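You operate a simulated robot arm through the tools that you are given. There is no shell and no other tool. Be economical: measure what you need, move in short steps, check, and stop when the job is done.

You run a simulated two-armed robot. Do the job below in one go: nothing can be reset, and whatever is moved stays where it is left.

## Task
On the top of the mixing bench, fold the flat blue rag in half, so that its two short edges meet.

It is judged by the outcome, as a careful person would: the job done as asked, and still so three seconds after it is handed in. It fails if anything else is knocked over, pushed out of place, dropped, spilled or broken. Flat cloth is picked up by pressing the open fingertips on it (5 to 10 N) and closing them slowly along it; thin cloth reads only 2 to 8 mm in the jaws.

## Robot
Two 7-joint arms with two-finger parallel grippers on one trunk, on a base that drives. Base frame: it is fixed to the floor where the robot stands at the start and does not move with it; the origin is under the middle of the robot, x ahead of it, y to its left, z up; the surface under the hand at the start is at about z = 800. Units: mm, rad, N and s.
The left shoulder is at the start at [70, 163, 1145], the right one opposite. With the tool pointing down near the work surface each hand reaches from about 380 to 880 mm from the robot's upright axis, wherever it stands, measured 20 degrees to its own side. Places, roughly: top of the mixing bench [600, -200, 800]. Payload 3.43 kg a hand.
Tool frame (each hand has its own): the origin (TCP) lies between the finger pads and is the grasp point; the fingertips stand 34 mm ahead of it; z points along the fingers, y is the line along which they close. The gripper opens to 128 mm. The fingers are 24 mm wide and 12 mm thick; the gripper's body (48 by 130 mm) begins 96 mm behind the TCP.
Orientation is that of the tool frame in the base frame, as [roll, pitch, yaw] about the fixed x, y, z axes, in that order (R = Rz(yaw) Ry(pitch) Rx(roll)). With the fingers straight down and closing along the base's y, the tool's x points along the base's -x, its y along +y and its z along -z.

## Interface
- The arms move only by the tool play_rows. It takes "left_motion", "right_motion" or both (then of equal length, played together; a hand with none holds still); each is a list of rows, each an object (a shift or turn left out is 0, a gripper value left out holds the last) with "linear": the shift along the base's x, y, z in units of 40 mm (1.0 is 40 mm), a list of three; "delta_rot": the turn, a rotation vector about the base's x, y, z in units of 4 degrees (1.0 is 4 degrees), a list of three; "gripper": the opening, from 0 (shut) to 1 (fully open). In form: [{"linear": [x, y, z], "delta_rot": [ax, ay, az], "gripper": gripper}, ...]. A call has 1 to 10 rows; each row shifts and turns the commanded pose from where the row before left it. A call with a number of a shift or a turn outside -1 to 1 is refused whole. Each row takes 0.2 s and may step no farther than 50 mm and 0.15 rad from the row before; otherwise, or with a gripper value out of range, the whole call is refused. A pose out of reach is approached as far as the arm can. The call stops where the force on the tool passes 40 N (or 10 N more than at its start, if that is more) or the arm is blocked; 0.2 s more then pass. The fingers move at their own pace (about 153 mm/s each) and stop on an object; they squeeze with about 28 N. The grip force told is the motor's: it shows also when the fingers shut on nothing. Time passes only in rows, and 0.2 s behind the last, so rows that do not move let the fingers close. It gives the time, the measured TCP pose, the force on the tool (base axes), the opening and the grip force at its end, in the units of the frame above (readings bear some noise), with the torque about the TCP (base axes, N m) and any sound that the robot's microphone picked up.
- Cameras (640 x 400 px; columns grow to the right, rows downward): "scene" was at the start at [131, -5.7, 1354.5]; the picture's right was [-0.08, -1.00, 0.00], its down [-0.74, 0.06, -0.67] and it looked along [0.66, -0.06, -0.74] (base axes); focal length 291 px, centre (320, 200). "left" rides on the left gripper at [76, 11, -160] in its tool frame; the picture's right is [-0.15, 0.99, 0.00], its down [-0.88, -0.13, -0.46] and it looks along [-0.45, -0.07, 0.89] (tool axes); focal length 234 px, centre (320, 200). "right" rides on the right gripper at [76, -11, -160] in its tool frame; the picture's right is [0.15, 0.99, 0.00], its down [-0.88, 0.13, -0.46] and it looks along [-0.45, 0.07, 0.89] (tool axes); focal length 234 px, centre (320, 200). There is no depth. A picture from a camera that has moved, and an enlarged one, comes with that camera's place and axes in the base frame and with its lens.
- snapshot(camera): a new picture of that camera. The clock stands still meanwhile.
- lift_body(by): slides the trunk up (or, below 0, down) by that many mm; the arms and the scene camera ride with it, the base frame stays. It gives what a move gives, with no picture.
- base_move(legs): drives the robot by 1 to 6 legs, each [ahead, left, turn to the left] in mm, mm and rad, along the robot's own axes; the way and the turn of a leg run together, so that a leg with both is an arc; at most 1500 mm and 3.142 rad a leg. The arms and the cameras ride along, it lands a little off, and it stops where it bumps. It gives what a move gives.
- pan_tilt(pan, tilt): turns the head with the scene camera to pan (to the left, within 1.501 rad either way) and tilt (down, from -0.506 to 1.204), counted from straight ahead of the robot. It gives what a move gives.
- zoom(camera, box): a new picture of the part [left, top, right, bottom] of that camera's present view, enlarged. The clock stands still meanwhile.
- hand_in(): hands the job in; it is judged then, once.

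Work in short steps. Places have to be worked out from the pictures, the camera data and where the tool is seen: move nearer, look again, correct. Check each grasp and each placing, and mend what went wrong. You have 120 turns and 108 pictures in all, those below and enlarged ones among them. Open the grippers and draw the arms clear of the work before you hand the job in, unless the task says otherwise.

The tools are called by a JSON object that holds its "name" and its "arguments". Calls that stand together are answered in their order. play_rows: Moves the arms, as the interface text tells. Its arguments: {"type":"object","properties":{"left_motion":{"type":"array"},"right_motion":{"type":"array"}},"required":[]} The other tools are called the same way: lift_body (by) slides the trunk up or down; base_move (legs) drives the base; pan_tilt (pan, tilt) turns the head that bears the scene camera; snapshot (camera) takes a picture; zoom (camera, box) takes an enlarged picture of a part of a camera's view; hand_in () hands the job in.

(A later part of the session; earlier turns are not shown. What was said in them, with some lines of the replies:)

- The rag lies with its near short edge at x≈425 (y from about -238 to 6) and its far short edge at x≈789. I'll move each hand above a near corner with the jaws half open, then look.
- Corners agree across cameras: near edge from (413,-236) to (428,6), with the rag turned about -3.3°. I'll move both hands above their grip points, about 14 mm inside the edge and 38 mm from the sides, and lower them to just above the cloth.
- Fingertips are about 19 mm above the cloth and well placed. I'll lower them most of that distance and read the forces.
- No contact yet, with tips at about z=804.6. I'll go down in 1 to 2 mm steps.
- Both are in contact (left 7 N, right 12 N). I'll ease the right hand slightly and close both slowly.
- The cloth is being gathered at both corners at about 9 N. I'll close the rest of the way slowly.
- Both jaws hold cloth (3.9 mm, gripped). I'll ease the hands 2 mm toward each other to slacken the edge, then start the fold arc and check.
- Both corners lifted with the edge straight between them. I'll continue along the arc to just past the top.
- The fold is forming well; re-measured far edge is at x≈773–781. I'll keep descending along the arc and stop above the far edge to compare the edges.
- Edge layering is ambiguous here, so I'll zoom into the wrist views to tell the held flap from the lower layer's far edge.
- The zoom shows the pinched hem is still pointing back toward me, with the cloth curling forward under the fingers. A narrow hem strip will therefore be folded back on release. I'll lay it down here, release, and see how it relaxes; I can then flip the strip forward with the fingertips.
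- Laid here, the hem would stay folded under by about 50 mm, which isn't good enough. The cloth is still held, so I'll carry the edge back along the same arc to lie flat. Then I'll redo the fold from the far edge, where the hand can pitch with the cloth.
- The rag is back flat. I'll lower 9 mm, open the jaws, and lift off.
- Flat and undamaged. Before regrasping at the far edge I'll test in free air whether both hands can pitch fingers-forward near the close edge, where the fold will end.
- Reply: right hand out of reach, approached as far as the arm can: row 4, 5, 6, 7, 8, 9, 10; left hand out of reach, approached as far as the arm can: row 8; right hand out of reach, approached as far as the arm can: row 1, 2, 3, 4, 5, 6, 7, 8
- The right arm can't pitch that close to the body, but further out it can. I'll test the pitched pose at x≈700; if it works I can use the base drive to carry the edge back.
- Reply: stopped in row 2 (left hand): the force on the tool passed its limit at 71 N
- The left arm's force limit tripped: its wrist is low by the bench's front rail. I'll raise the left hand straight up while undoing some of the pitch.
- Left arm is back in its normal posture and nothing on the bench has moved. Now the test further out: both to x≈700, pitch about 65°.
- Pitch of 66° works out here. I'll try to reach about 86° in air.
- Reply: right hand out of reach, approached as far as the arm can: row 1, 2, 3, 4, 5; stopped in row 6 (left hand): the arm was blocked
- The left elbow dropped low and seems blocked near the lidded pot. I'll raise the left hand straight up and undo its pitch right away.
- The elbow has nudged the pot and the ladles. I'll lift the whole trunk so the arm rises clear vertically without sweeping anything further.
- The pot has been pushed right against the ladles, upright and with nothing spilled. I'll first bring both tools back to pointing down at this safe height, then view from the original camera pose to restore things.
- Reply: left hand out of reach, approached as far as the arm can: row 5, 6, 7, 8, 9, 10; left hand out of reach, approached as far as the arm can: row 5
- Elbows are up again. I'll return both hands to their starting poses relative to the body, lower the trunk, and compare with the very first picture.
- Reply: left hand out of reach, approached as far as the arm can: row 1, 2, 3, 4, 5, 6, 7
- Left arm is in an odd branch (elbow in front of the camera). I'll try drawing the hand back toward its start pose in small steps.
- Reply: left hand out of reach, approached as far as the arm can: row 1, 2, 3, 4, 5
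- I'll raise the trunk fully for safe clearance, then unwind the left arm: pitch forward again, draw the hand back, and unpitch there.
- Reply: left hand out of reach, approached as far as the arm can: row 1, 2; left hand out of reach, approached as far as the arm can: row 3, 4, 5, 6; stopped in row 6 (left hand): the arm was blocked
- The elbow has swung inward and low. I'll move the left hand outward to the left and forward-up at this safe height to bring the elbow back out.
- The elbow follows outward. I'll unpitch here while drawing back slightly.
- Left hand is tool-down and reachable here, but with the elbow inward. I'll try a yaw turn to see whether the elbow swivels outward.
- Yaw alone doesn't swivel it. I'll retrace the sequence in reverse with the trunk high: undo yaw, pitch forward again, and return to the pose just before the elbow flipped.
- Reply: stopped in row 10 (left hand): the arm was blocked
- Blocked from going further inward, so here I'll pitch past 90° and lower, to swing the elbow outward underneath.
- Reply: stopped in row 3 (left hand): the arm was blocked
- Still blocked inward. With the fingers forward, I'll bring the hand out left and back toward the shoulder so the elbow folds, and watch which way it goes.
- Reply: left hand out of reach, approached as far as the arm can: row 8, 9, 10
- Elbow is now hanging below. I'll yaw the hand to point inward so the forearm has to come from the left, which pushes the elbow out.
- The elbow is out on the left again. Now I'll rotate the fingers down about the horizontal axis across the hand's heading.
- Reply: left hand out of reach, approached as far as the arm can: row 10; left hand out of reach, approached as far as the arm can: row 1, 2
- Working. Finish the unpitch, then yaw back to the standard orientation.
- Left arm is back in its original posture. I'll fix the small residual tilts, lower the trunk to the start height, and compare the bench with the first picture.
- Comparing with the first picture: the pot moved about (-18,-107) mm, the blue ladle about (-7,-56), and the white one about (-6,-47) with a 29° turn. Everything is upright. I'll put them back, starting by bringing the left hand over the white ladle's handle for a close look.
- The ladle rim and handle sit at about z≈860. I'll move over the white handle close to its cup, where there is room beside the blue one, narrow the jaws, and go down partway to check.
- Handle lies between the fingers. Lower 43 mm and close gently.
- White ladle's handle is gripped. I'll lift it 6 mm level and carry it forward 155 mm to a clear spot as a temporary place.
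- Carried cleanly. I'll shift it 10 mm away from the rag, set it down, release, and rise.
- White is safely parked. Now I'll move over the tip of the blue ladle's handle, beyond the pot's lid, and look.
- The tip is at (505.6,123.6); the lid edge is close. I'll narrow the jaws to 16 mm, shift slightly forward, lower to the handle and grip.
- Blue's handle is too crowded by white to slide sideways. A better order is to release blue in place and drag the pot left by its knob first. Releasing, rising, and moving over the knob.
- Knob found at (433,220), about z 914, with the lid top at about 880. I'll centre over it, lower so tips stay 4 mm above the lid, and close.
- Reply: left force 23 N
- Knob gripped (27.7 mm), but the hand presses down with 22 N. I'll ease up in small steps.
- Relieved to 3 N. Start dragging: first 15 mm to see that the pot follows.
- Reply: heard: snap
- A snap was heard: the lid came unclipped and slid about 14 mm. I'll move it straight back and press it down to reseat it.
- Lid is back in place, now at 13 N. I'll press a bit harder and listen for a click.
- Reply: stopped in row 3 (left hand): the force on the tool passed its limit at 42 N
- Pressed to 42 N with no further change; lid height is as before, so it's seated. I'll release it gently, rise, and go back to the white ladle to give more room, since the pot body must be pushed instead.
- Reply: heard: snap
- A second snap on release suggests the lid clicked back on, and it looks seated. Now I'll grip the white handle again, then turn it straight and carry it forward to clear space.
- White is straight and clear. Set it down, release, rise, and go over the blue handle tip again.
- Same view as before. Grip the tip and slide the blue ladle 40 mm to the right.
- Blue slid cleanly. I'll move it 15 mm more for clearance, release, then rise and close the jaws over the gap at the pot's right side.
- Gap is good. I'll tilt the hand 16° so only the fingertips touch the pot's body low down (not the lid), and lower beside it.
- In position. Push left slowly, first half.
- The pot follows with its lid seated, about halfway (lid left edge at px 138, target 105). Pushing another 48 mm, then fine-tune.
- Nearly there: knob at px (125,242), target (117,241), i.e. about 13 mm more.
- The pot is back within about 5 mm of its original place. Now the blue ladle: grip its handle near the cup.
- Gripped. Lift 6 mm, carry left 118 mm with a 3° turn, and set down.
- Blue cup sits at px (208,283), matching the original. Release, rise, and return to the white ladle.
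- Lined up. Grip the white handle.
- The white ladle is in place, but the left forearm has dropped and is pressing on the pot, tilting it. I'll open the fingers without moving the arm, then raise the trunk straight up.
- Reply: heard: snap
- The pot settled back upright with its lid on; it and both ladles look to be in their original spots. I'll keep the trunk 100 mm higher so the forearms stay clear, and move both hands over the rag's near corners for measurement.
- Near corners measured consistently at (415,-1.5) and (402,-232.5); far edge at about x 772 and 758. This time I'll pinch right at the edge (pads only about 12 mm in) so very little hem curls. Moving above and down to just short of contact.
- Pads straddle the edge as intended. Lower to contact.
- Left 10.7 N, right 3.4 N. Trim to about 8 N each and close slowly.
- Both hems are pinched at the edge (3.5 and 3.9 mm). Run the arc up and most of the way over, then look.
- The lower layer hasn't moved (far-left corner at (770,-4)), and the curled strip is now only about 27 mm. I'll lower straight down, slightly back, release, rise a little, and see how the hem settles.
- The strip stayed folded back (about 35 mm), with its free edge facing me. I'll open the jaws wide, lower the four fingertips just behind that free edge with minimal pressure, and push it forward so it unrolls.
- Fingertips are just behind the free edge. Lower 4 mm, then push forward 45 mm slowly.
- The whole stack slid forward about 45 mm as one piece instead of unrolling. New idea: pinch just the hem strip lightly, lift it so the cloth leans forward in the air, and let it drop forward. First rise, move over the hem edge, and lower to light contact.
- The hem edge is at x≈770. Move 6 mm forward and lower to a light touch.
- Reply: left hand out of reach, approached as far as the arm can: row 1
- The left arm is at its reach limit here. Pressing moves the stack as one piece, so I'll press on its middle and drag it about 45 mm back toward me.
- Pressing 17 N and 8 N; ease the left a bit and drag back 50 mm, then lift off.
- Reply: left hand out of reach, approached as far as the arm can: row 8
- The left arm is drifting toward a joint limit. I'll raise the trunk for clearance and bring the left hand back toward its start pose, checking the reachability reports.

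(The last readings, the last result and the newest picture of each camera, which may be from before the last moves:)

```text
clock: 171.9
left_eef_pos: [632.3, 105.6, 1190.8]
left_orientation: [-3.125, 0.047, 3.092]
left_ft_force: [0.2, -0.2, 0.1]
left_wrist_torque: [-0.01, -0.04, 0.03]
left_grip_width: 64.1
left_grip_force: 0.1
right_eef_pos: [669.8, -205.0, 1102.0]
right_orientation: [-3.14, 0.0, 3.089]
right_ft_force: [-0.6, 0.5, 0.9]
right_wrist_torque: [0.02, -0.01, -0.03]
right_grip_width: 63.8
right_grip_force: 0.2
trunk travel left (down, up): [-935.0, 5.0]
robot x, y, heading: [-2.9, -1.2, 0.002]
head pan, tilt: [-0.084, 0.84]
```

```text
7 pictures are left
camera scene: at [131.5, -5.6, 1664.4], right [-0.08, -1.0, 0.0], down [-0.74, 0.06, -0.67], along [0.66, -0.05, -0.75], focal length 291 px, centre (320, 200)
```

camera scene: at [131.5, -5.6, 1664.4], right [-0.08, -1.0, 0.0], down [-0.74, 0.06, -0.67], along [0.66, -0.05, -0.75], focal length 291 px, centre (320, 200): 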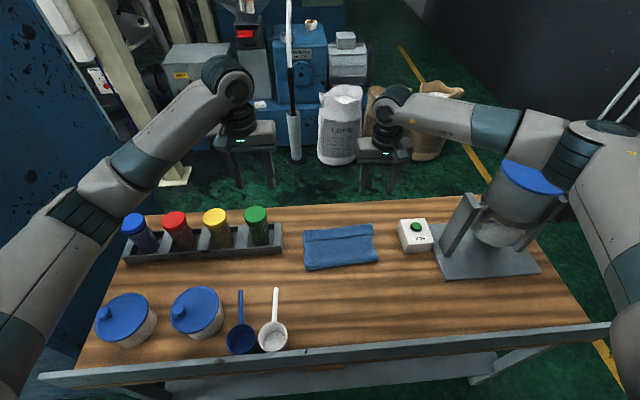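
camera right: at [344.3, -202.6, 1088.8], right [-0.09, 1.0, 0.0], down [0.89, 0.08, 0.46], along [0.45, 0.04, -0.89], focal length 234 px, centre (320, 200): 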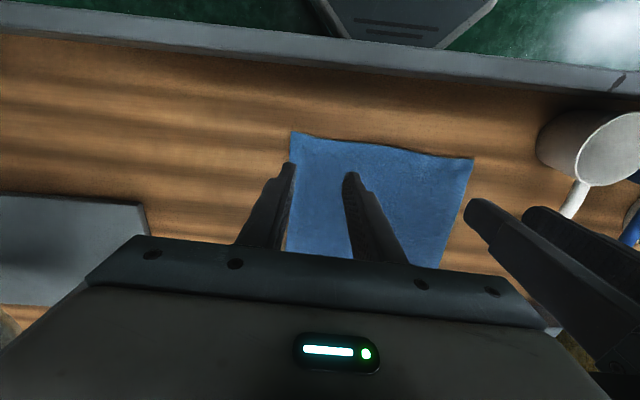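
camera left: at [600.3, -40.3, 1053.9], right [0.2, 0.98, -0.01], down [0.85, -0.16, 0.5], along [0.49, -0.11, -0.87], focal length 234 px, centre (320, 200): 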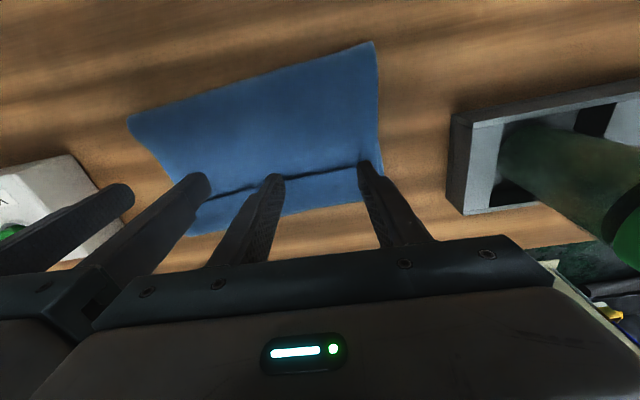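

Everything on the bench is in place and the left arm is usable again. I'll go back down and position both hands over the free hem edge (x≈705) to pinch only the hem strip lightly.

{"name": "lift_body", "arguments": {"by": -210}}

{"name": "play_rows", "arguments": {"left_motion": [{"linear": [0.25, -0.5, 0], "delta_rot": [0.24, 0.67, 0], "gripper": 0.3}, {"linear": [0.25, -0.5, 0]}, {"linear": [0.3, -0.6, 0]}, {"linear": [0.3, -0.6, -0.3]}, {"linear": [0.3, -0.6, -0.4]}, {"linear": [0.3, -0.6, -0.5]}, {"linear": [0.18, -0.48, -0.7]}, {"linear": [0, 0, -0.7]}, {}], "right_motion": [{"linear": [0.2, 0, 0], "gripper": 0.3}, {"linear": [0.2, 0, 0]}, {"linear": [0.2, 0, 0]}, {"linear": [0.2, 0, 0]}, {"linear": [0.12, 0, 0]}, {"linear": [0, 0, 0]}, {"linear": [0, 0, -0.3]}, {"linear": [0, 0, -0.4]}, {}]}}

{"name": "snapshot", "arguments": {"camera": "left"}}

```text
clock: 174.1
left_eef_pos: [633.7, 107.0, 982.3]
left_orientation: [-3.123, 0.048, 3.093]
left_ft_force: [-0.6, 0.9, 0.1]
left_wrist_torque: [0.02, 0.02, -0.01]
left_grip_width: 63.8
left_grip_force: 0.1
right_eef_pos: [669.4, -204.2, 892.5]
right_orientation: [-3.141, 0.0, 3.088]
right_ft_force: [-0.5, -0.6, 0.1]
right_wrist_torque: [0.02, 0.0, 0.02]
right_grip_width: 64.0
right_grip_force: 0.1
trunk travel left (down, up): [-725.0, 215.0]
robot x, y, heading: [1.5, 0.8, 0.002]
head pan, tilt: [-0.084, 0.84]
```

```text
clock: 176.1
left_eef_pos: [707.9, -49.3, 876.6]
left_orientation: [3.141, 0.0, 3.092]
left_ft_force: [-0.3, -0.2, -1.0]
left_wrist_torque: [-0.06, -0.04, 0.03]
left_grip_width: 38.2
left_grip_force: 0.1
right_eef_pos: [705.3, -202.5, 865.5]
right_orientation: [-3.139, 0.001, 3.089]
right_ft_force: [-0.2, 0.4, -0.7]
right_wrist_torque: [0.0, -0.04, 0.02]
right_grip_width: 38.4
right_grip_force: 0.1
trunk travel left (down, up): [-725.0, 215.0]
robot x, y, heading: [2.0, 1.5, 0.002]
head pan, tilt: [-0.084, 0.84]
```

```text
6 pictures are left
camera left: at [633.0, -33.3, 1037.5], right [0.2, 0.98, 0.0], down [0.87, -0.17, 0.46], along [0.45, -0.09, -0.89], focal length 234 px, centre (320, 200)
```

left: 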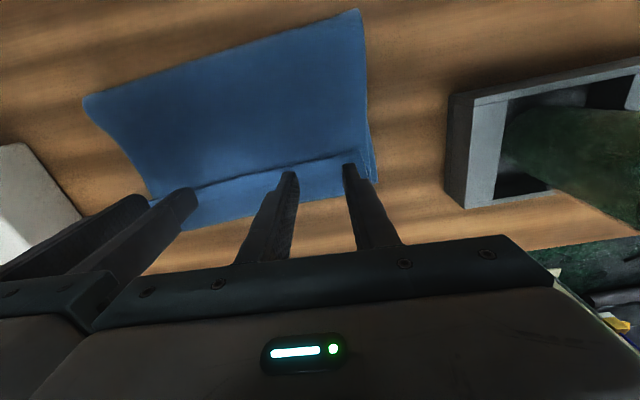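

Hem edge: x≈702 under the left hand, ≈709 under the right. Trim both x positions and lower to just above contact, then ease on.

{"name": "play_rows", "arguments": {"left_motion": [{"linear": [-0.1, 0, -0.4]}, {"linear": [0, 0, -0.35]}, {"linear": [0, 0, -0.06]}, {"linear": [0, 0, -0.03]}, {}], "right_motion": [{"linear": [0.15, 0, -0.3]}, {"linear": [0, 0, -0.18]}, {"linear": [0, 0, -0.06]}, {"linear": [0, 0, -0.03]}, {}]}}

```text
clock: 177.3
left_eef_pos: [704.0, -49.6, 844.2]
left_orientation: [-3.14, 0.002, 3.094]
left_ft_force: [1.6, -0.9, 3.7]
left_wrist_torque: [-0.02, -0.06, -0.01]
left_grip_width: 38.3
left_grip_force: 0.1
right_eef_pos: [712.0, -202.1, 843.3]
right_orientation: [-3.139, 0.001, 3.09]
right_ft_force: [0.3, -0.4, 7.7]
right_wrist_torque: [-0.01, -0.06, 0.02]
right_grip_width: 38.4
right_grip_force: 0.0
trunk travel left (down, up): [-725.0, 215.0]
robot x, y, heading: [-1.1, 2.4, 0.005]
head pan, tilt: [-0.084, 0.84]
```

Light contact at 4 N and 8 N; ease the right slightly and close slowly.

{"name": "play_rows", "arguments": {"left_motion": [{"gripper": 0.275}, {"gripper": 0.25}, {"gripper": 0.225}, {"gripper": 0.2}, {"gripper": 0.175}, {"gripper": 0.15}, {"gripper": 0.125}, {"gripper": 0.1}], "right_motion": [{"linear": [0, 0, 0.015], "gripper": 0.275}, {"gripper": 0.25}, {"gripper": 0.225}, {"gripper": 0.2}, {"gripper": 0.175}, {"gripper": 0.15}, {"gripper": 0.125}, {"gripper": 0.1}]}}

{"name": "play_rows", "arguments": {"left_motion": [{"gripper": 0.075}, {"gripper": 0.05}, {"gripper": 0.025}, {"gripper": 0.0}, {}, {}], "right_motion": [{"gripper": 0.075}, {"gripper": 0.05}, {"gripper": 0.025}, {"gripper": 0.0}, {}, {}]}}

```text
clock: 179.1
left_eef_pos: [703.0, -49.0, 844.2]
left_orientation: [-3.14, 0.0, 3.093]
left_ft_force: [-0.4, -0.3, 2.6]
left_wrist_torque: [0.01, -0.03, -0.02]
left_grip_width: 11.6
left_grip_force: 0.0
right_eef_pos: [711.0, -203.3, 843.3]
right_orientation: [-3.141, 0.001, 3.089]
right_ft_force: [0.0, 0.2, 6.9]
right_wrist_torque: [-0.01, -0.06, -0.02]
right_grip_width: 14.4
right_grip_force: 0.9
trunk travel left (down, up): [-725.0, 215.0]
robot x, y, heading: [-1.9, 0.5, 0.003]
head pan, tilt: [-0.084, 0.84]
```

```text
clock: 180.5
left_eef_pos: [703.4, -49.0, 844.3]
left_orientation: [-3.141, 0.0, 3.092]
left_ft_force: [-0.9, 0.2, 2.3]
left_wrist_torque: [0.02, 0.01, -0.01]
left_grip_width: 0.0
left_grip_force: 28.3
right_eef_pos: [711.1, -203.4, 843.2]
right_orientation: [-3.14, -0.001, 3.09]
right_ft_force: [-0.8, 0.6, 7.8]
right_wrist_torque: [0.02, -0.05, 0.03]
right_grip_width: 8.1
right_grip_force: 28.1
trunk travel left (down, up): [-725.0, 215.0]
robot x, y, heading: [3.3, 1.4, 0.006]
head pan, tilt: [-0.084, 0.84]
```

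Left missed (too light); right caught two layers (8 mm). I'll reopen both, raise the right's contact to a lighter touch and press the left slightly more, then close again.

{"name": "play_rows", "arguments": {"left_motion": [{"linear": [0, 0, 0.05], "gripper": 0.3}, {"linear": [0, 0, 0]}, {"linear": [0, 0, -0.07]}, {"linear": [0, 0, -0.03]}, {}], "right_motion": [{"linear": [0, 0, 0.02], "gripper": 0.3}, {"linear": [0, 0, 0.15]}, {"linear": [0, 0, -0.1]}, {"linear": [0, 0, -0.05]}, {}]}}

```text
clock: 181.7
left_eef_pos: [703.8, -50.0, 843.6]
left_orientation: [-3.14, 0.003, 3.092]
left_ft_force: [1.7, 1.3, 7.3]
left_wrist_torque: [0.0, -0.11, -0.04]
left_grip_width: 37.5
left_grip_force: 0.1
right_eef_pos: [711.0, -204.3, 843.5]
right_orientation: [-3.139, 0.0, 3.091]
right_ft_force: [-0.4, -0.6, 3.6]
right_wrist_torque: [-0.02, 0.0, 0.02]
right_grip_width: 37.5
right_grip_force: 0.2
trunk travel left (down, up): [-725.0, 215.0]
robot x, y, heading: [1.0, -1.2, 0.002]
head pan, tilt: [-0.084, 0.84]
```

{"name": "play_rows", "arguments": {"left_motion": [{"linear": [0, 0, 0.01], "gripper": 0.27}, {"gripper": 0.24}, {"gripper": 0.21}, {"gripper": 0.18}, {"gripper": 0.15}, {"gripper": 0.12}, {"gripper": 0.09}, {"gripper": 0.06}, {"gripper": 0.03}, {"gripper": 0.0}], "right_motion": [{"linear": [0, 0, -0.005], "gripper": 0.27}, {"gripper": 0.24}, {"gripper": 0.21}, {"gripper": 0.18}, {"gripper": 0.15}, {"gripper": 0.12}, {"gripper": 0.09}, {"gripper": 0.06}, {"gripper": 0.03}, {"gripper": 0.0}]}}

{"name": "play_rows", "arguments": {"left_motion": [{}, {}], "right_motion": [{}, {}]}}

```text
clock: 183.9
left_eef_pos: [702.0, -49.8, 843.6]
left_orientation: [-3.139, 0.001, 3.091]
left_ft_force: [0.9, -6.9, 9.7]
left_wrist_torque: [-0.28, -0.03, -0.02]
left_grip_width: 8.2
left_grip_force: 27.9
right_eef_pos: [710.5, -202.0, 843.5]
right_orientation: [3.14, -0.001, 3.09]
right_ft_force: [-0.4, 7.8, 3.0]
right_wrist_torque: [0.32, 0.02, 0.14]
right_grip_width: 8.3
right_grip_force: 27.9
trunk travel left (down, up): [-725.0, 215.0]
robot x, y, heading: [1.5, -0.4, 0.002]
head pan, tilt: [-0.084, 0.84]
```

```text
clock: 184.5
left_eef_pos: [703.2, -50.5, 843.7]
left_orientation: [-3.138, 0.001, 3.091]
left_ft_force: [0.8, -8.8, 9.9]
left_wrist_torque: [-0.36, -0.09, -0.04]
left_grip_width: 8.1
left_grip_force: 28.0
right_eef_pos: [711.6, -203.8, 844.3]
right_orientation: [-3.14, 0.002, 3.089]
right_ft_force: [-0.8, 8.5, 3.5]
right_wrist_torque: [0.33, 0.03, 0.1]
right_grip_width: 8.3
right_grip_force: 27.7
trunk travel left (down, up): [-725.0, 215.0]
robot x, y, heading: [-0.5, 0.8, 0.001]
head pan, tilt: [-0.084, 0.84]
```

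Both jaws caught two layers. That suggests a better trick: release, pinch both layers of the stack further back, and lift it like a tent so the far edge hangs and the rolled hem drops open by gravity. Release and reposition to x≈675.

{"name": "play_rows", "arguments": {"left_motion": [{"gripper": 0.1}, {"gripper": 0.32}, {"linear": [0, 0, 0.4]}, {"linear": [-0.7, 0, 0]}, {"linear": [0, 0, -0.3]}, {"linear": [0, 0, -0.12]}, {}], "right_motion": [{"gripper": 0.1}, {"gripper": 0.32}, {"linear": [0, 0, 0.4]}, {"linear": [-0.85, 0, 0]}, {"linear": [0, 0, -0.3]}, {"linear": [0, 0, -0.12]}, {}]}}

```text
clock: 186.1
left_eef_pos: [675.2, -48.4, 841.2]
left_orientation: [-3.139, 0.0, 3.093]
left_ft_force: [-0.9, 0.1, 3.7]
left_wrist_torque: [0.03, 0.03, -0.02]
left_grip_width: 41.0
left_grip_force: 0.1
right_eef_pos: [678.2, -203.7, 842.0]
right_orientation: [-3.14, -0.001, 3.089]
right_ft_force: [-0.4, 0.1, 0.9]
right_wrist_torque: [0.0, 0.01, -0.01]
right_grip_width: 40.8
right_grip_force: 0.1
trunk travel left (down, up): [-725.0, 215.0]
robot x, y, heading: [-0.7, 2.8, 0.002]
head pan, tilt: [-0.084, 0.84]
```

Left 3.7 N. Bring the right to similar pressure and close slowly; one or two layers would both work.

{"name": "play_rows", "arguments": {"left_motion": [{"linear": [0, 0, -0.015]}, {"gripper": 0.28}, {"gripper": 0.25}, {"gripper": 0.22}, {"gripper": 0.19}, {"gripper": 0.16}, {"gripper": 0.13}, {"gripper": 0.1}, {"gripper": 0.07}, {"gripper": 0.04}], "right_motion": [{"linear": [0, 0, -0.07]}, {"gripper": 0.28}, {"gripper": 0.25}, {"gripper": 0.22}, {"gripper": 0.19}, {"gripper": 0.16}, {"gripper": 0.13}, {"gripper": 0.1}, {"gripper": 0.07}, {"gripper": 0.04}]}}

{"name": "play_rows", "arguments": {"left_motion": [{"gripper": 0.0}, {}, {}], "right_motion": [{"gripper": 0.0}, {}, {}]}}

```text
clock: 188.3
left_eef_pos: [674.1, -49.6, 841.0]
left_orientation: [-3.135, 0.002, 3.09]
left_ft_force: [1.0, -16.2, 4.3]
left_wrist_torque: [-0.6, 0.0, 0.02]
left_grip_width: 7.0
left_grip_force: 28.1
right_eef_pos: [676.6, -200.9, 841.3]
right_orientation: [3.138, -0.002, 3.091]
right_ft_force: [-0.2, 17.1, 5.7]
right_wrist_torque: [0.59, -0.02, 0.02]
right_grip_width: 7.5
right_grip_force: 28.1
trunk travel left (down, up): [-725.0, 215.0]
robot x, y, heading: [3.0, 3.2, 0.0]
head pan, tilt: [-0.084, 0.84]
```

```text
clock: 189.1
left_eef_pos: [674.6, -50.5, 841.3]
left_orientation: [-3.138, 0.003, 3.092]
left_ft_force: [0.4, -21.0, 4.4]
left_wrist_torque: [-0.75, 0.01, -0.04]
left_grip_width: 7.1
left_grip_force: 28.3
right_eef_pos: [677.4, -202.9, 841.0]
right_orientation: [-3.141, 0.0, 3.088]
right_ft_force: [-0.3, 22.1, 4.9]
right_wrist_torque: [0.75, 0.02, 0.01]
right_grip_width: 7.7
right_grip_force: 27.5
trunk travel left (down, up): [-725.0, 215.0]
robot x, y, heading: [-1.9, -0.7, -0.001]
head pan, tilt: [-0.084, 0.84]
```

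Both hold two layers. Ease the hands 5 mm toward each other, lift 140 mm so both sides hang free, give it a small shake, and look.

{"name": "play_rows", "arguments": {"left_motion": [{"linear": [0, -0.13, 0.1]}, {"linear": [0, 0, 0.7]}, {"linear": [0, 0, 0.9]}, {"linear": [0, 0, 0.9]}, {"linear": [0, 0, 0.9]}, {"linear": [-0.6, 0, 0]}, {"linear": [0.6, 0, 0]}, {"linear": [-0.6, 0, 0]}, {"linear": [0.6, 0, 0]}, {}], "right_motion": [{"linear": [0, 0.13, 0.1]}, {"linear": [0, 0, 0.7]}, {"linear": [0, 0, 0.9]}, {"linear": [0, 0, 0.9]}, {"linear": [0, 0, 0.9]}, {"linear": [-0.6, 0, 0]}, {"linear": [0.6, 0, 0]}, {"linear": [-0.6, 0, 0]}, {"linear": [0.6, 0, 0]}, {}]}}

{"name": "snapshot", "arguments": {"camera": "left"}}

```text
clock: 191.3
left_eef_pos: [677.3, -52.5, 979.4]
left_orientation: [-3.14, 0.0, 3.094]
left_ft_force: [-0.1, -3.2, -0.4]
left_wrist_torque: [-0.07, -0.05, 0.0]
left_grip_width: 6.2
left_grip_force: 27.8
right_eef_pos: [678.4, -199.0, 978.0]
right_orientation: [-3.139, -0.001, 3.09]
right_ft_force: [0.1, 2.8, -0.7]
right_wrist_torque: [0.05, -0.03, 0.02]
right_grip_width: 6.7
right_grip_force: 28.0
trunk travel left (down, up): [-725.0, 215.0]
robot x, y, heading: [-1.8, -0.4, 0.003]
head pan, tilt: [-0.084, 0.84]
```

```text
5 pictures are left
camera left: at [601.8, -38.3, 1140.3], right [0.2, 0.98, 0.0], down [0.87, -0.17, 0.46], along [0.45, -0.09, -0.89], focal length 234 px, centre (320, 200)
```

left: 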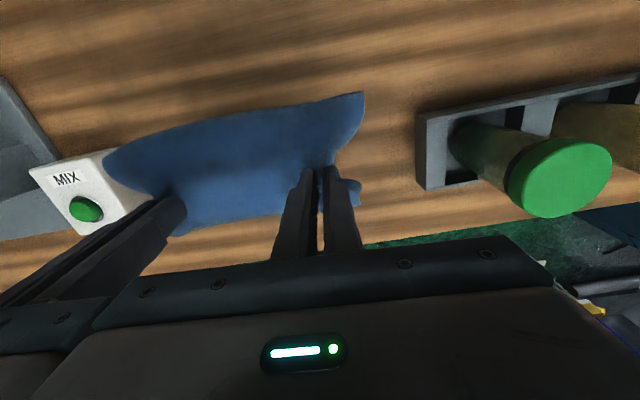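

The stack hangs as a tent splayed to both sides. I'll lower it straight down so both sides spread outward, release, rise, and look.

{"name": "play_rows", "arguments": {"left_motion": [{"linear": [0, 0, -0.5]}, {"linear": [0, 0, -0.5]}, {"linear": [0, 0, -0.5]}, {"linear": [0, 0, -0.5]}, {"linear": [0, 0, -0.5]}, {"linear": [0, 0, -0.4]}, {"linear": [0, 0, -0.3]}, {}, {"gripper": 0.1}, {"gripper": 0.2}], "right_motion": [{"linear": [0, 0, -0.5]}, {"linear": [0, 0, -0.5]}, {"linear": [0, 0, -0.5]}, {"linear": [0, 0, -0.5]}, {"linear": [0, 0, -0.5]}, {"linear": [0, 0, -0.4]}, {"linear": [0, 0, -0.3]}, {}, {"gripper": 0.1}, {"gripper": 0.2}]}}

{"name": "play_rows", "arguments": {"left_motion": [{"linear": [0, 0, 0.4]}, {"linear": [-0.3, 0.2, 0.8]}, {"linear": [-0.6, 0.3, 0.6]}, {"linear": [-0.6, 0.3, 0.5]}], "right_motion": [{"linear": [0, 0, 0.4]}, {"linear": [-0.3, -0.2, 0.8]}, {"linear": [-0.6, -0.3, 0.6]}, {"linear": [-0.6, -0.3, 0.5]}]}}

{"name": "zoom", "arguments": {"camera": "scene", "box": [250, 150, 450, 270]}}

```text
clock: 193.5
left_eef_pos: [676.4, -55.0, 853.1]
left_orientation: [-3.14, 0.0, 3.093]
left_ft_force: [-0.5, 0.0, 0.3]
left_wrist_torque: [0.0, -0.02, -0.01]
left_grip_width: 25.3
left_grip_force: 0.0
right_eef_pos: [677.8, -198.6, 850.7]
right_orientation: [-3.14, 0.0, 3.089]
right_ft_force: [-0.4, 0.0, 0.1]
right_wrist_torque: [0.0, 0.01, 0.03]
right_grip_width: 25.6
right_grip_force: 0.0
trunk travel left (down, up): [-725.0, 215.0]
robot x, y, heading: [0.4, 5.1, -0.003]
head pan, tilt: [-0.084, 0.84]
```

```text
clock: 194.5
left_eef_pos: [615.2, -22.6, 945.6]
left_orientation: [-3.14, 0.0, 3.092]
left_ft_force: [0.3, -0.5, 0.9]
left_wrist_torque: [0.01, -0.04, -0.03]
left_grip_width: 25.7
left_grip_force: 0.0
right_eef_pos: [616.7, -229.0, 945.4]
right_orientation: [-3.14, 0.002, 3.09]
right_ft_force: [-0.2, -0.9, 0.1]
right_wrist_torque: [-0.01, -0.01, 0.01]
right_grip_width: 25.6
right_grip_force: 0.2
trunk travel left (down, up): [-725.0, 215.0]
robot x, y, heading: [2.3, 2.8, 0.002]
head pan, tilt: [-0.084, 0.84]
```

```text
3.20 times, centred on (350, 210) of scene
camera zoom: at [129.4, -4.9, 1454.6], right [-0.08, -1.0, 0.0], down [-0.74, 0.06, -0.67], along [0.67, -0.05, -0.74], focal length 932 px, centre (224, 168)
```

zoom: 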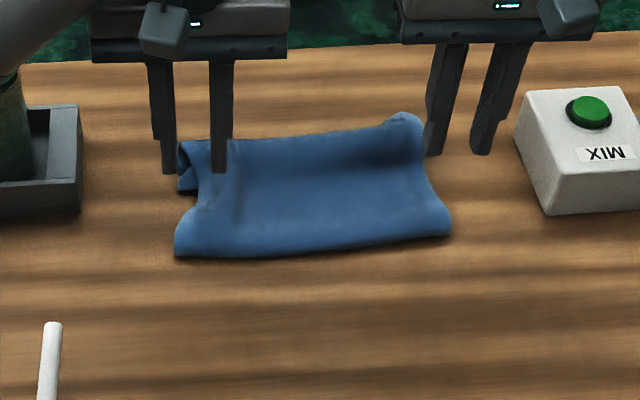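

The rolled-back hem no longer shows on top. Check from the left wrist camera at the far edge.

{"name": "snapshot", "arguments": {"camera": "left"}}

```text
3 pictures are left
camera left: at [539.7, -6.7, 1105.5], right [0.2, 0.98, 0.0], down [0.87, -0.17, 0.46], along [0.45, -0.09, -0.89], focal length 234 px, centre (320, 200)
```

left: 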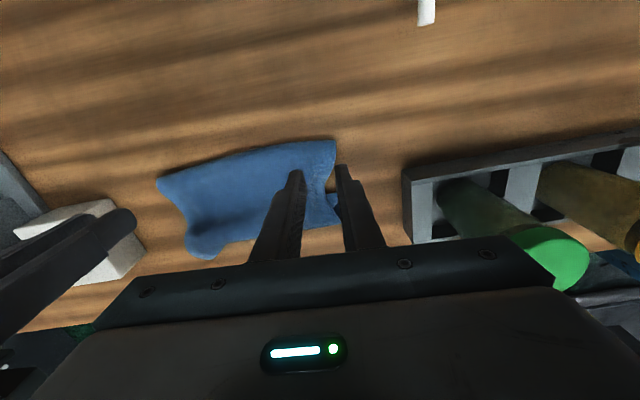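

The folded rag now spans only about 130 mm (x 616 to 745), so the far ends got tucked under when set down. I'll pinch both layers near the crease (x≈635), lift everything hanging, then lay it down while drawing back so both edges spread flat. Moving down to contact.

{"name": "play_rows", "arguments": {"left_motion": [{"linear": [0.42, -0.43, -0.3], "gripper": 0.32}, {"linear": [0, 0, -0.8]}, {"linear": [0, 0, -0.8]}, {"linear": [0, 0, -0.5]}, {"linear": [0, 0, -0.1]}, {"linear": [0, 0, -0.06]}, {}], "right_motion": [{"linear": [0.5, 0.55, -0.3], "gripper": 0.32}, {"linear": [0, 0, -0.8]}, {"linear": [0, 0, -0.8]}, {"linear": [0, 0, -0.5]}, {"linear": [0, 0, -0.1]}, {"linear": [0, 0, -0.06]}, {}]}}

```text
clock: 196.1
left_eef_pos: [633.2, -39.0, 842.6]
left_orientation: [-3.14, 0.0, 3.093]
left_ft_force: [0.0, 0.9, 1.3]
left_wrist_torque: [0.01, -0.03, 0.0]
left_grip_width: 40.7
left_grip_force: 0.1
right_eef_pos: [637.3, -209.5, 841.4]
right_orientation: [-3.141, 0.002, 3.089]
right_ft_force: [0.5, -0.4, 2.6]
right_wrist_torque: [-0.01, -0.02, -0.03]
right_grip_width: 41.1
right_grip_force: 0.1
trunk travel left (down, up): [-725.0, 215.0]
robot x, y, heading: [0.9, -1.1, -0.0]
head pan, tilt: [-0.084, 0.84]
```

Contact is light; press a little more (about 6 N) and close.

{"name": "play_rows", "arguments": {"left_motion": [{"linear": [0, 0, -0.07]}, {"gripper": 0.28}, {"gripper": 0.25}, {"gripper": 0.22}, {"gripper": 0.19}, {"gripper": 0.16}, {"gripper": 0.13}, {"gripper": 0.1}, {"gripper": 0.07}, {"gripper": 0.04}], "right_motion": [{"linear": [0, 0, -0.05]}, {"gripper": 0.28}, {"gripper": 0.25}, {"gripper": 0.22}, {"gripper": 0.19}, {"gripper": 0.16}, {"gripper": 0.13}, {"gripper": 0.1}, {"gripper": 0.07}, {"gripper": 0.04}]}}

{"name": "play_rows", "arguments": {"left_motion": [{"gripper": 0.0}, {}, {}], "right_motion": [{"gripper": 0.0}, {}, {}]}}

```text
clock: 198.3
left_eef_pos: [632.7, -39.9, 839.8]
left_orientation: [-3.14, 0.003, 3.09]
left_ft_force: [-0.4, -8.9, 7.9]
left_wrist_torque: [-0.29, 0.0, -0.01]
left_grip_width: 7.8
left_grip_force: 28.1
right_eef_pos: [637.7, -207.6, 840.4]
right_orientation: [-3.141, 0.001, 3.09]
right_ft_force: [1.5, 8.6, 8.0]
right_wrist_torque: [0.31, 0.01, -0.06]
right_grip_width: 6.3
right_grip_force: 11.1
trunk travel left (down, up): [-725.0, 215.0]
robot x, y, heading: [-0.0, 0.5, -0.001]
head pan, tilt: [-0.084, 0.84]
```

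```text
clock: 199.1
left_eef_pos: [631.3, -40.6, 839.8]
left_orientation: [-3.137, 0.001, 3.092]
left_ft_force: [-1.0, -11.4, 7.8]
left_wrist_torque: [-0.4, -0.01, 0.0]
left_grip_width: 7.6
left_grip_force: 28.3
right_eef_pos: [637.6, -208.3, 840.9]
right_orientation: [-3.14, 0.001, 3.089]
right_ft_force: [0.7, 12.7, 9.3]
right_wrist_torque: [0.45, 0.0, -0.13]
right_grip_width: 4.3
right_grip_force: 28.3
trunk travel left (down, up): [-725.0, 215.0]
robot x, y, heading: [0.4, 3.1, 0.0]
head pan, tilt: [-0.084, 0.84]
```

Left holds two layers, right one or more (4.3 mm); either way everything hangs from near the crease. Lift 165 mm while easing inward, and carry forward 110 mm.

{"name": "play_rows", "arguments": {"left_motion": [{"linear": [0, -0.07, 0.1]}, {"linear": [0, 0, 0.7]}, {"linear": [0, 0, 0.8]}, {"linear": [0, 0, 0.9]}, {"linear": [0, 0, 0.9]}, {"linear": [0.6, 0, 0.4]}, {"linear": [0.7, 0, 0.2]}, {"linear": [0.7, 0, 0.1]}, {"linear": [0.7, 0, 0]}, {}], "right_motion": [{"linear": [0, 0.07, 0.1]}, {"linear": [0, 0, 0.7]}, {"linear": [0, 0, 0.8]}, {"linear": [0, 0, 0.9]}, {"linear": [0, 0, 0.9]}, {"linear": [0.6, 0, 0.4]}, {"linear": [0.7, 0, 0.2]}, {"linear": [0.6, 0, 0.1]}, {"linear": [0.6, 0, 0]}, {}]}}

{"name": "snapshot", "arguments": {"camera": "scene"}}

```text
clock: 201.3
left_eef_pos: [742.0, -43.5, 1004.9]
left_orientation: [-3.138, 0.0, 3.089]
left_ft_force: [-1.1, -4.4, -0.3]
left_wrist_torque: [-0.16, 0.01, -0.05]
left_grip_width: 7.1
left_grip_force: 27.9
right_eef_pos: [738.5, -205.6, 1004.4]
right_orientation: [-3.14, -0.001, 3.09]
right_ft_force: [-0.3, 4.4, -0.1]
right_wrist_torque: [0.12, -0.03, 0.0]
right_grip_width: 3.4
right_grip_force: 28.1
trunk travel left (down, up): [-725.0, 215.0]
robot x, y, heading: [-3.4, -3.0, 0.001]
head pan, tilt: [-0.084, 0.84]
```

```text
2 pictures are left
camera scene: at [130.5, -4.9, 1454.6], right [-0.08, -1.0, 0.0], down [-0.74, 0.06, -0.67], along [0.67, -0.05, -0.74], focal length 291 px, centre (320, 200)
```

scene: 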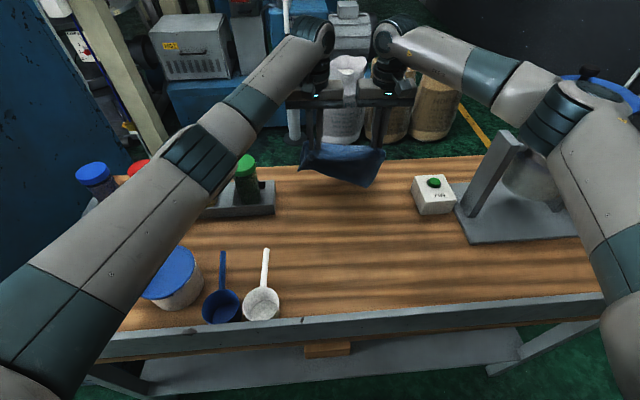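

Everything hangs from the hands. Lay it down now with one long backward-and-down sweep so both tails trail forward and flatten.

{"name": "play_rows", "arguments": {"left_motion": [{"linear": [-0.5, 0.02, -0.35]}, {"linear": [-0.6, 0.02, -0.35]}, {"linear": [-0.6, 0.02, -0.35]}, {"linear": [-0.6, 0.02, -0.35]}, {"linear": [-0.6, 0.02, -0.35]}, {"linear": [-0.6, 0.02, -0.38]}, {"linear": [-0.55, 0.02, -0.42]}, {"linear": [-0.5, 0.02, -0.45]}, {"linear": [-0.4, 0.02, -0.5]}, {"linear": [-0.3, 0, -0.4]}], "right_motion": [{"linear": [-0.5, 0.02, -0.35]}, {"linear": [-0.6, 0.02, -0.35]}, {"linear": [-0.6, 0.02, -0.35]}, {"linear": [-0.6, 0.02, -0.35]}, {"linear": [-0.6, 0.02, -0.35]}, {"linear": [-0.6, 0.02, -0.38]}, {"linear": [-0.55, 0.02, -0.42]}, {"linear": [-0.5, 0.02, -0.45]}, {"linear": [-0.4, 0.02, -0.5]}, {"linear": [-0.3, 0, -0.4]}]}}

{"name": "play_rows", "arguments": {"left_motion": [{"gripper": 0.1}, {"gripper": 0.25}, {}, {"linear": [0, 0, 0.5]}, {"linear": [-0.3, 0, 0.9]}, {"linear": [-0.4, 0, 0.9]}, {"linear": [-0.4, 0, 0.8]}, {}], "right_motion": [{"gripper": 0.1}, {"gripper": 0.25}, {}, {"linear": [0, 0, 0.5]}, {"linear": [-0.3, 0, 0.9]}, {"linear": [-0.4, 0, 0.9]}, {"linear": [-0.4, 0, 0.8]}, {}]}}

{"name": "zoom", "arguments": {"camera": "scene", "box": [230, 140, 450, 280]}}

```text
clock: 203.5
left_eef_pos: [529.7, -35.7, 846.6]
left_orientation: [-3.138, 0.0, 3.096]
left_ft_force: [-0.5, -4.4, -0.8]
left_wrist_torque: [-0.17, -0.02, 0.01]
left_grip_width: 7.3
left_grip_force: 27.9
right_eef_pos: [528.3, -197.9, 847.4]
right_orientation: [-3.14, 0.001, 3.09]
right_ft_force: [0.2, 5.6, 0.2]
right_wrist_torque: [0.14, -0.03, -0.02]
right_grip_width: 3.5
right_grip_force: 27.7
trunk travel left (down, up): [-725.0, 215.0]
robot x, y, heading: [1.1, -0.0, 0.001]
head pan, tilt: [-0.084, 0.84]
```

```text
clock: 205.3
left_eef_pos: [487.5, -35.1, 971.6]
left_orientation: [-3.14, -0.002, 3.095]
left_ft_force: [0.4, 0.9, -0.4]
left_wrist_torque: [-0.01, 0.0, 0.01]
left_grip_width: 32.0
left_grip_force: 0.1
right_eef_pos: [485.6, -198.7, 969.9]
right_orientation: [-3.14, -0.002, 3.089]
right_ft_force: [-0.3, -0.9, -0.7]
right_wrist_torque: [0.01, 0.05, 0.02]
right_grip_width: 31.9
right_grip_force: 0.1
trunk travel left (down, up): [-725.0, 215.0]
robot x, y, heading: [0.0, -0.4, -0.002]
head pan, tilt: [-0.084, 0.84]
```

```text
2.86 times, centred on (340, 210) of scene
camera zoom: at [132.0, -5.1, 1454.4], right [-0.08, -1.0, 0.0], down [-0.74, 0.06, -0.67], along [0.66, -0.05, -0.75], focal length 832 px, centre (263, 171)
```

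zoom: 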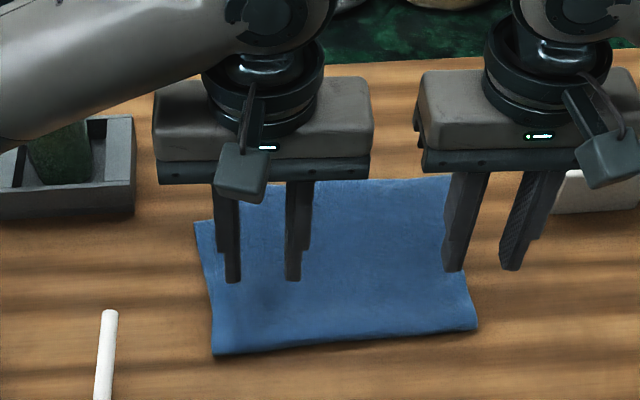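

It now appears flat and about one half-length (187 mm) long. I'll raise the trunk, then move the hands well apart for an unobstructed final look.

{"name": "lift_body", "arguments": {"by": 210}}

{"name": "play_rows", "arguments": {"left_motion": [{"linear": [0.2, 0.7, 0.1]}, {"linear": [0.4, 0.7, 0.1]}, {"linear": [0.4, 0.7, 0.1]}, {"linear": [0.4, 0.7, 0.1]}, {"linear": [0.4, 0.7, 0.1]}, {"linear": [0.4, 0.3, 0.1]}], "right_motion": [{"linear": [0, -0.7, 0.1]}, {"linear": [0, -0.7, 0.1]}, {"linear": [0, -0.7, 0.1]}, {"linear": [0, -0.5, 0.1]}, {"linear": [0, 0, 0.1]}, {}]}}

{"name": "zoom", "arguments": {"camera": "scene", "box": [260, 190, 420, 340]}}

```text
clock: 207.6
left_eef_pos: [486.2, -35.1, 1182.6]
left_orientation: [-3.138, 0.0, 3.092]
left_ft_force: [-0.7, -0.2, 0.2]
left_wrist_torque: [-0.02, 0.01, 0.01]
left_grip_width: 32.2
left_grip_force: 0.1
right_eef_pos: [484.7, -198.5, 1179.0]
right_orientation: [-3.14, 0.001, 3.089]
right_ft_force: [-1.0, -0.3, -0.5]
right_wrist_torque: [-0.02, -0.01, -0.01]
right_grip_width: 32.0
right_grip_force: 0.1
trunk travel left (down, up): [-935.0, 5.0]
robot x, y, heading: [0.3, -0.8, 0.005]
head pan, tilt: [-0.084, 0.84]
```

```text
clock: 209.0
left_eef_pos: [574.4, 117.8, 1206.4]
left_orientation: [-3.138, -0.003, 3.093]
left_ft_force: [0.6, 0.7, 0.3]
left_wrist_torque: [0.01, 0.01, -0.02]
left_grip_width: 32.0
left_grip_force: 0.0
right_eef_pos: [483.5, -302.5, 1200.2]
right_orientation: [-3.14, -0.002, 3.09]
right_ft_force: [0.3, 0.7, 0.2]
right_wrist_torque: [-0.03, 0.03, 0.04]
right_grip_width: 32.0
right_grip_force: 0.0
trunk travel left (down, up): [-935.0, 5.0]
robot x, y, heading: [2.5, 2.2, 0.004]
head pan, tilt: [-0.084, 0.84]
```

```text
2.67 times, centred on (340, 265) of scene
camera zoom: at [132.0, -4.9, 1664.4], right [-0.08, -1.0, 0.0], down [-0.74, 0.06, -0.67], along [0.66, -0.05, -0.75], focal length 777 px, centre (267, 27)
```

zoom: 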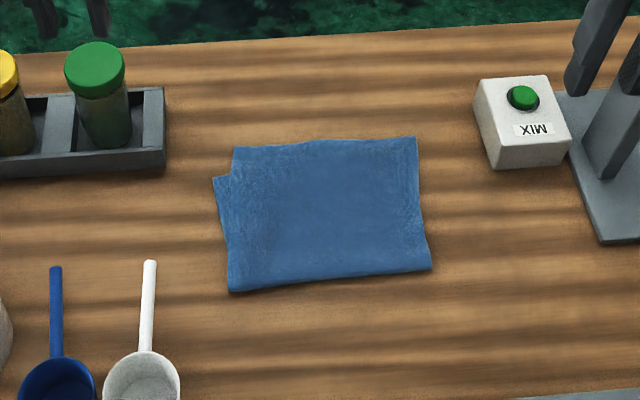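

The fold is flat with the hem now lying forward, but the layers are skewed about 9°. The top layer's far-left corner overshoots the lower corner by about 43 mm, and it sits about 30 mm too far right. Those corners are single-layer and gripped from the outer face, so I can lift them and re-lay them accurately. I have no pictures left, so I'll use the computed positions and the grip and force readings.

{"name": "lift_body", "arguments": {"by": -210}}

{"name": "play_rows", "arguments": {"left_motion": [{"linear": [0.36, -0.6, 0], "gripper": 0.28}, {"linear": [0.36, -0.6, 0]}, {"linear": [0.36, -0.6, 0]}, {"linear": [0.36, -0.6, 0]}, {"linear": [0.36, -0.6, 0]}, {"linear": [0.37, -0.6, 0]}, {"linear": [0, 0, -0.9]}, {"linear": [0, 0, -0.9]}, {"linear": [0, 0, -0.9]}, {}], "right_motion": [{"linear": [0.725, 0.317, 0], "gripper": 0.18}, {"linear": [0.725, 0.317, 0]}, {"linear": [0.725, 0.317, 0]}, {"linear": [0.725, 0.317, 0]}, {"linear": [0.725, 0.317, 0]}, {"linear": [0.725, 0.317, 0]}, {"linear": [0, 0, -0.9]}, {"linear": [0, 0, -0.9]}, {"linear": [0, 0, -0.8]}, {}]}}

```text
clock: 211.2
left_eef_pos: [573.0, 116.8, 996.4]
left_orientation: [-3.141, 0.001, 3.092]
left_ft_force: [0.0, -0.2, -0.3]
left_wrist_torque: [-0.01, -0.01, -0.01]
left_grip_width: 31.9
left_grip_force: 0.0
right_eef_pos: [483.3, -303.4, 990.3]
right_orientation: [-3.14, 0.0, 3.09]
right_ft_force: [-0.3, -0.1, 0.3]
right_wrist_torque: [0.02, -0.01, -0.01]
right_grip_width: 32.0
right_grip_force: 0.1
trunk travel left (down, up): [-725.0, 215.0]
robot x, y, heading: [-0.0, -1.5, 0.004]
head pan, tilt: [-0.084, 0.84]
```

```text
clock: 213.4
left_eef_pos: [658.7, -26.0, 888.0]
left_orientation: [-3.139, 0.0, 3.093]
left_ft_force: [0.4, -0.2, -0.8]
left_wrist_torque: [0.02, 0.0, 0.0]
left_grip_width: 35.8
left_grip_force: 0.0
right_eef_pos: [656.7, -225.7, 886.8]
right_orientation: [-3.139, 0.001, 3.089]
right_ft_force: [-0.4, 0.1, -0.3]
right_wrist_torque: [0.0, -0.01, -0.01]
right_grip_width: 23.2
right_grip_force: 0.1
trunk travel left (down, up): [-725.0, 215.0]
robot x, y, heading: [1.3, 0.3, -0.004]
head pan, tilt: [-0.084, 0.84]
```

Both hands are over the target corners. Lower to contact height for a single layer (TCP about 837.5).

{"name": "play_rows", "arguments": {"left_motion": [{"linear": [0.04, 0, -0.6]}, {"linear": [0, 0, -0.55]}, {"linear": [0, 0, -0.07]}, {"linear": [0, 0, -0.04]}, {}], "right_motion": [{"linear": [0, 0, -0.6]}, {"linear": [0, 0, -0.53]}, {"linear": [0, 0, -0.07]}, {"linear": [0, 0, -0.03]}, {}]}}

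```text
clock: 214.6
left_eef_pos: [660.3, -26.2, 840.0]
left_orientation: [-3.139, 0.002, 3.094]
left_ft_force: [1.9, -0.4, 6.6]
left_wrist_torque: [-0.11, 0.02, 0.1]
left_grip_width: 35.7
left_grip_force: 0.1
right_eef_pos: [658.9, -226.2, 838.8]
right_orientation: [-3.14, 0.003, 3.09]
right_ft_force: [1.8, -0.2, 12.7]
right_wrist_torque: [0.22, 0.03, -0.02]
right_grip_width: 23.1
right_grip_force: 0.0
trunk travel left (down, up): [-725.0, 215.0]
robot x, y, heading: [1.0, 4.1, 0.001]
head pan, tilt: [-0.084, 0.84]
```

Torque shows the inner fingers rest on the double layer. Shift the left hand 7 mm forward and the right one outward, then touch again.

{"name": "play_rows", "arguments": {"left_motion": [{"linear": [0, 0, 0.2]}, {"linear": [0.18, 0.1, 0]}, {"linear": [0, 0, -0.2]}, {"linear": [0, 0, -0.03]}, {}], "right_motion": [{"linear": [0, 0, 0.2]}, {"linear": [0.1, -0.13, 0]}, {"linear": [0, 0, -0.18]}, {"linear": [0, 0, -0.0]}, {}]}}

```text
clock: 215.8
left_eef_pos: [668.4, -22.7, 838.1]
left_orientation: [-3.137, 0.003, 3.092]
left_ft_force: [0.6, -0.2, 10.9]
left_wrist_torque: [-0.29, 0.12, 0.05]
left_grip_width: 36.1
left_grip_force: 0.5
right_eef_pos: [662.9, -232.1, 839.3]
right_orientation: [-3.141, 0.001, 3.091]
right_ft_force: [1.7, 0.4, 7.1]
right_wrist_torque: [0.12, 0.0, 0.0]
right_grip_width: 23.0
right_grip_force: 0.5
trunk travel left (down, up): [-725.0, 215.0]
robot x, y, heading: [3.4, -1.4, -0.002]
head pan, tilt: [-0.084, 0.84]
```

Contact heights indicate single cloth, with the outer fingers slightly off it. Shift the left 9 mm and the right 5 mm inward, touch, then close slowly.

{"name": "play_rows", "arguments": {"left_motion": [{"linear": [0, 0, 0.15]}, {"linear": [0, -0.22, 0]}, {"linear": [0, 0, -0.15]}, {}, {"gripper": 0.24}, {"gripper": 0.2}, {"gripper": 0.16}, {"gripper": 0.12}, {"gripper": 0.08}, {"gripper": 0.04}], "right_motion": [{"linear": [0, 0, 0.15]}, {"linear": [0, 0.12, 0]}, {"linear": [0, 0, -0.16]}, {}, {"gripper": 0.16}, {"gripper": 0.14}, {"gripper": 0.11}, {"gripper": 0.08}, {"gripper": 0.05}, {"gripper": 0.02}]}}

{"name": "play_rows", "arguments": {"left_motion": [{"gripper": 0.0}, {}, {}], "right_motion": [{"gripper": 0.0}, {}, {}]}}

```text
clock: 218.0
left_eef_pos: [667.6, -32.0, 839.4]
left_orientation: [-3.138, 0.003, 3.091]
left_ft_force: [0.2, -11.8, 10.4]
left_wrist_torque: [-0.6, 0.15, 0.01]
left_grip_width: 6.0
left_grip_force: 10.0
right_eef_pos: [661.5, -225.0, 839.4]
right_orientation: [3.141, 0.002, 3.088]
right_ft_force: [0.6, 9.5, 10.5]
right_wrist_torque: [0.44, 0.01, -0.01]
right_grip_width: 4.5
right_grip_force: 28.5
trunk travel left (down, up): [-725.0, 215.0]
robot x, y, heading: [-0.6, -1.3, 0.001]
head pan, tilt: [-0.084, 0.84]
```

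```text
clock: 218.8
left_eef_pos: [668.1, -31.7, 837.5]
left_orientation: [-3.138, 0.001, 3.091]
left_ft_force: [-0.4, -15.6, 11.5]
left_wrist_torque: [-0.61, 0.13, 0.03]
left_grip_width: 4.7
left_grip_force: 28.0
right_eef_pos: [661.6, -224.8, 838.6]
right_orientation: [-3.141, 0.001, 3.089]
right_ft_force: [0.9, 14.0, 12.8]
right_wrist_torque: [0.59, 0.01, -0.03]
right_grip_width: 4.3
right_grip_force: 28.2
trunk travel left (down, up): [-725.0, 215.0]
robot x, y, heading: [-0.0, 1.9, 0.003]
head pan, tilt: [-0.084, 0.84]
```

Both jaws hold a single layer (4.7 and 4.3 mm). Peel the top layer up and back over the crease so the lower layer lies flat and the crease re-forms.

{"name": "play_rows", "arguments": {"left_motion": [{"linear": [0.083, -0.075, 0.65]}, {"linear": [-0.245, 0, 0.632]}, {"linear": [-0.5, 0, 0.592]}, {"linear": [-0.61, 0, 0.535]}, {"linear": [-0.672, 0, 0.462]}, {"linear": [-0.778, 0, 0.375]}, {"linear": [-0.86, 0, 0.277]}, {"linear": [-0.917, 0, 0.168]}, {"linear": [-0.945, 0, 0.058]}, {}], "right_motion": [{"linear": [0.067, 0.075, 0.65]}, {"linear": [-0.198, 0, 0.632]}, {"linear": [-0.4, 0, 0.592]}, {"linear": [-0.5, 0, 0.535]}, {"linear": [-0.544, 0, 0.462]}, {"linear": [-0.629, 0, 0.375]}, {"linear": [-0.696, 0, 0.277]}, {"linear": [-0.742, 0, 0.168]}, {"linear": [-0.765, 0, 0.058]}, {}]}}

```text
clock: 221.0
left_eef_pos: [452.4, -34.4, 985.5]
left_orientation: [-3.139, -0.003, 3.091]
left_ft_force: [1.6, -5.8, -0.4]
left_wrist_torque: [-0.2, -0.03, 0.01]
left_grip_width: 4.5
left_grip_force: 28.1
right_eef_pos: [485.8, -222.2, 987.9]
right_orientation: [-3.14, -0.001, 3.089]
right_ft_force: [-1.2, 6.1, -0.9]
right_wrist_torque: [0.19, 0.04, 0.03]
right_grip_width: 3.4
right_grip_force: 27.8
trunk travel left (down, up): [-725.0, 215.0]
robot x, y, heading: [1.0, -1.1, -0.001]
head pan, tilt: [-0.084, 0.84]
```

Both still hold. Lay the top layer forward again onto the computed corner positions, turning 9° to match the lower layer.

{"name": "play_rows", "arguments": {"left_motion": [{"linear": [0.77, 0.078, -0.058], "delta_rot": [0, 0, 0.25]}, {"linear": [0.748, 0.078, -0.168], "delta_rot": [0, 0, 0.25]}, {"linear": [0.7, 0.078, -0.277], "delta_rot": [0, 0, 0.25]}, {"linear": [0.635, 0.078, -0.375], "delta_rot": [0, 0, 0.25]}, {"linear": [0.549, 0.078, -0.462], "delta_rot": [0, 0, 0.25]}, {"linear": [0.445, 0.078, -0.535], "delta_rot": [0, 0, 0.25]}, {"linear": [0.329, 0.078, -0.592], "delta_rot": [0, 0, 0.25]}, {"linear": [0.2, 0.078, -0.632], "delta_rot": [0, 0, 0.25]}, {"linear": [0.067, 0.078, -0.43], "delta_rot": [0, 0, 0.25]}, {}], "right_motion": [{"linear": [0.72, 0.078, -0.058], "delta_rot": [0, 0, 0.25]}, {"linear": [0.698, 0.078, -0.168], "delta_rot": [0, 0, 0.25]}, {"linear": [0.655, 0.078, -0.277], "delta_rot": [0, 0, 0.25]}, {"linear": [0.592, 0.078, -0.375], "delta_rot": [0, 0, 0.25]}, {"linear": [0.512, 0.078, -0.462], "delta_rot": [0, 0, 0.25]}, {"linear": [0.416, 0.078, -0.535], "delta_rot": [0, 0, 0.25]}, {"linear": [0.306, 0.078, -0.592], "delta_rot": [0, 0, 0.25]}, {"linear": [0.186, 0.078, -0.632], "delta_rot": [0, 0, 0.25]}, {"linear": [0.063, 0.078, -0.48], "delta_rot": [0, 0, 0.25]}, {}]}}

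```text
clock: 223.2
left_eef_pos: [628.8, -6.4, 845.6]
left_orientation: [-3.14, 0.001, -3.033]
left_ft_force: [-0.2, -7.0, 0.5]
left_wrist_torque: [-0.19, -0.01, -0.07]
left_grip_width: 4.5
left_grip_force: 27.9
right_eef_pos: [650.9, -197.5, 844.7]
right_orientation: [-3.14, -0.001, -3.035]
right_ft_force: [0.0, 5.6, 1.2]
right_wrist_torque: [0.25, 0.03, -0.07]
right_grip_width: 3.5
right_grip_force: 28.4
trunk travel left (down, up): [-725.0, 215.0]
robot x, y, heading: [-1.0, 0.8, -0.0]
head pan, tilt: [-0.084, 0.84]
```

On target within 3 mm. Nudge the right hand, set down, open slowly and lift straight off.

{"name": "play_rows", "arguments": {"left_motion": [{"linear": [0.03, 0, -0.06]}, {}, {"gripper": 0.06}, {"gripper": 0.14}, {"gripper": 0.22}, {"linear": [0, 0, 0.3]}, {"linear": [0, 0, 0.8]}, {"linear": [0, 0, 0.9]}, {"linear": [0, 0, 0.9]}], "right_motion": [{"linear": [0.03, 0.07, -0.05]}, {}, {"gripper": 0.06}, {"gripper": 0.14}, {"gripper": 0.22}, {"linear": [0, 0, 0.3]}, {"linear": [0, 0, 0.8]}, {"linear": [0, 0, 0.9]}, {"linear": [0, 0, 0.9]}]}}

{"name": "lift_body", "arguments": {"by": 150}}

{"name": "play_rows", "arguments": {"left_motion": [{"linear": [0, 0.6, 0], "gripper": 0.6}, {"linear": [0, 0.6, 0]}, {"linear": [0, 0.6, 0]}, {"linear": [0, 0.6, 0]}, {"linear": [0, 0.4, 0]}, {}], "right_motion": [{"linear": [-0.8, -0.3, 0], "gripper": 0.6}, {"linear": [-0.8, -0.3, 0]}, {"linear": [-0.8, -0.3, 0]}, {"linear": [-0.8, -0.3, 0]}, {"linear": [-0.8, -0.3, 0]}, {}]}}

```text
clock: 225.2
left_eef_pos: [629.1, -6.0, 959.7]
left_orientation: [-3.141, 0.001, -3.034]
left_ft_force: [-0.8, 0.1, 0.7]
left_wrist_torque: [0.0, 0.02, 0.0]
left_grip_width: 28.2
left_grip_force: 0.0
right_eef_pos: [651.5, -192.3, 959.4]
right_orientation: [-3.139, -0.002, -3.037]
right_ft_force: [-1.0, -0.4, -0.8]
right_wrist_torque: [-0.01, 0.0, 0.01]
right_grip_width: 28.2
right_grip_force: 0.0
trunk travel left (down, up): [-725.0, 215.0]
robot x, y, heading: [3.9, 0.7, 0.002]
head pan, tilt: [-0.084, 0.84]
```

```text
clock: 227.0
left_eef_pos: [630.3, -7.3, 1109.4]
left_orientation: [-3.139, 0.0, -3.033]
left_ft_force: [-0.2, -0.1, -0.2]
left_wrist_torque: [0.0, -0.01, 0.02]
left_grip_width: 28.1
left_grip_force: 0.1
right_eef_pos: [652.2, -193.5, 1106.2]
right_orientation: [-3.139, 0.001, -3.038]
right_ft_force: [-0.2, -0.2, 1.1]
right_wrist_torque: [0.0, -0.02, 0.0]
right_grip_width: 28.3
right_grip_force: 0.1
trunk travel left (down, up): [-875.0, 65.0]
robot x, y, heading: [-2.4, 0.7, -0.003]
head pan, tilt: [-0.084, 0.84]
```

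```text
clock: 228.4
left_eef_pos: [631.1, 106.0, 1109.1]
left_orientation: [-3.14, -0.003, -3.036]
left_ft_force: [0.3, -0.1, -0.9]
left_wrist_torque: [-0.02, 0.02, -0.01]
left_grip_width: 76.8
left_grip_force: 0.1
right_eef_pos: [493.2, -254.4, 1108.0]
right_orientation: [-3.14, -0.004, -3.037]
right_ft_force: [0.3, -0.4, 0.4]
right_wrist_torque: [0.0, -0.01, 0.02]
right_grip_width: 76.7
right_grip_force: 0.0
trunk travel left (down, up): [-875.0, 65.0]
robot x, y, heading: [-1.3, 1.3, 0.001]
head pan, tilt: [-0.084, 0.84]
```

Arms are clear and the grippers open. I'll try one more view in case a picture remains.

{"name": "zoom", "arguments": {"camera": "scene", "box": [250, 170, 430, 320]}}

```text
refused: no pictures are left
```

No pictures remain. The final placement matched the computed corner positions to within about 2 mm, and both hands are open and clear, so I'm handing in.

{"name": "hand_in", "arguments": {}}

```text
The job is handed in.
```

I handed the job in with the blue rag folded in half on the bench, but I had no pictures left to check the final layer alignment. In my last picture the layers were skewed by about 9°, with one corner off by about 43 mm. I then re-laid the top layer by computed positions, and the hands ended within about 2 mm of those.

While I was testing an arm pose, my left elbow pushed one lidded pot and the two ladles out of place. I moved all three back to roughly where they started. During that repair the pot's lid slid loose and I reseated it. The forearm later tilted the pot, and it settled back upright. I saw no spill in the pictures I took.
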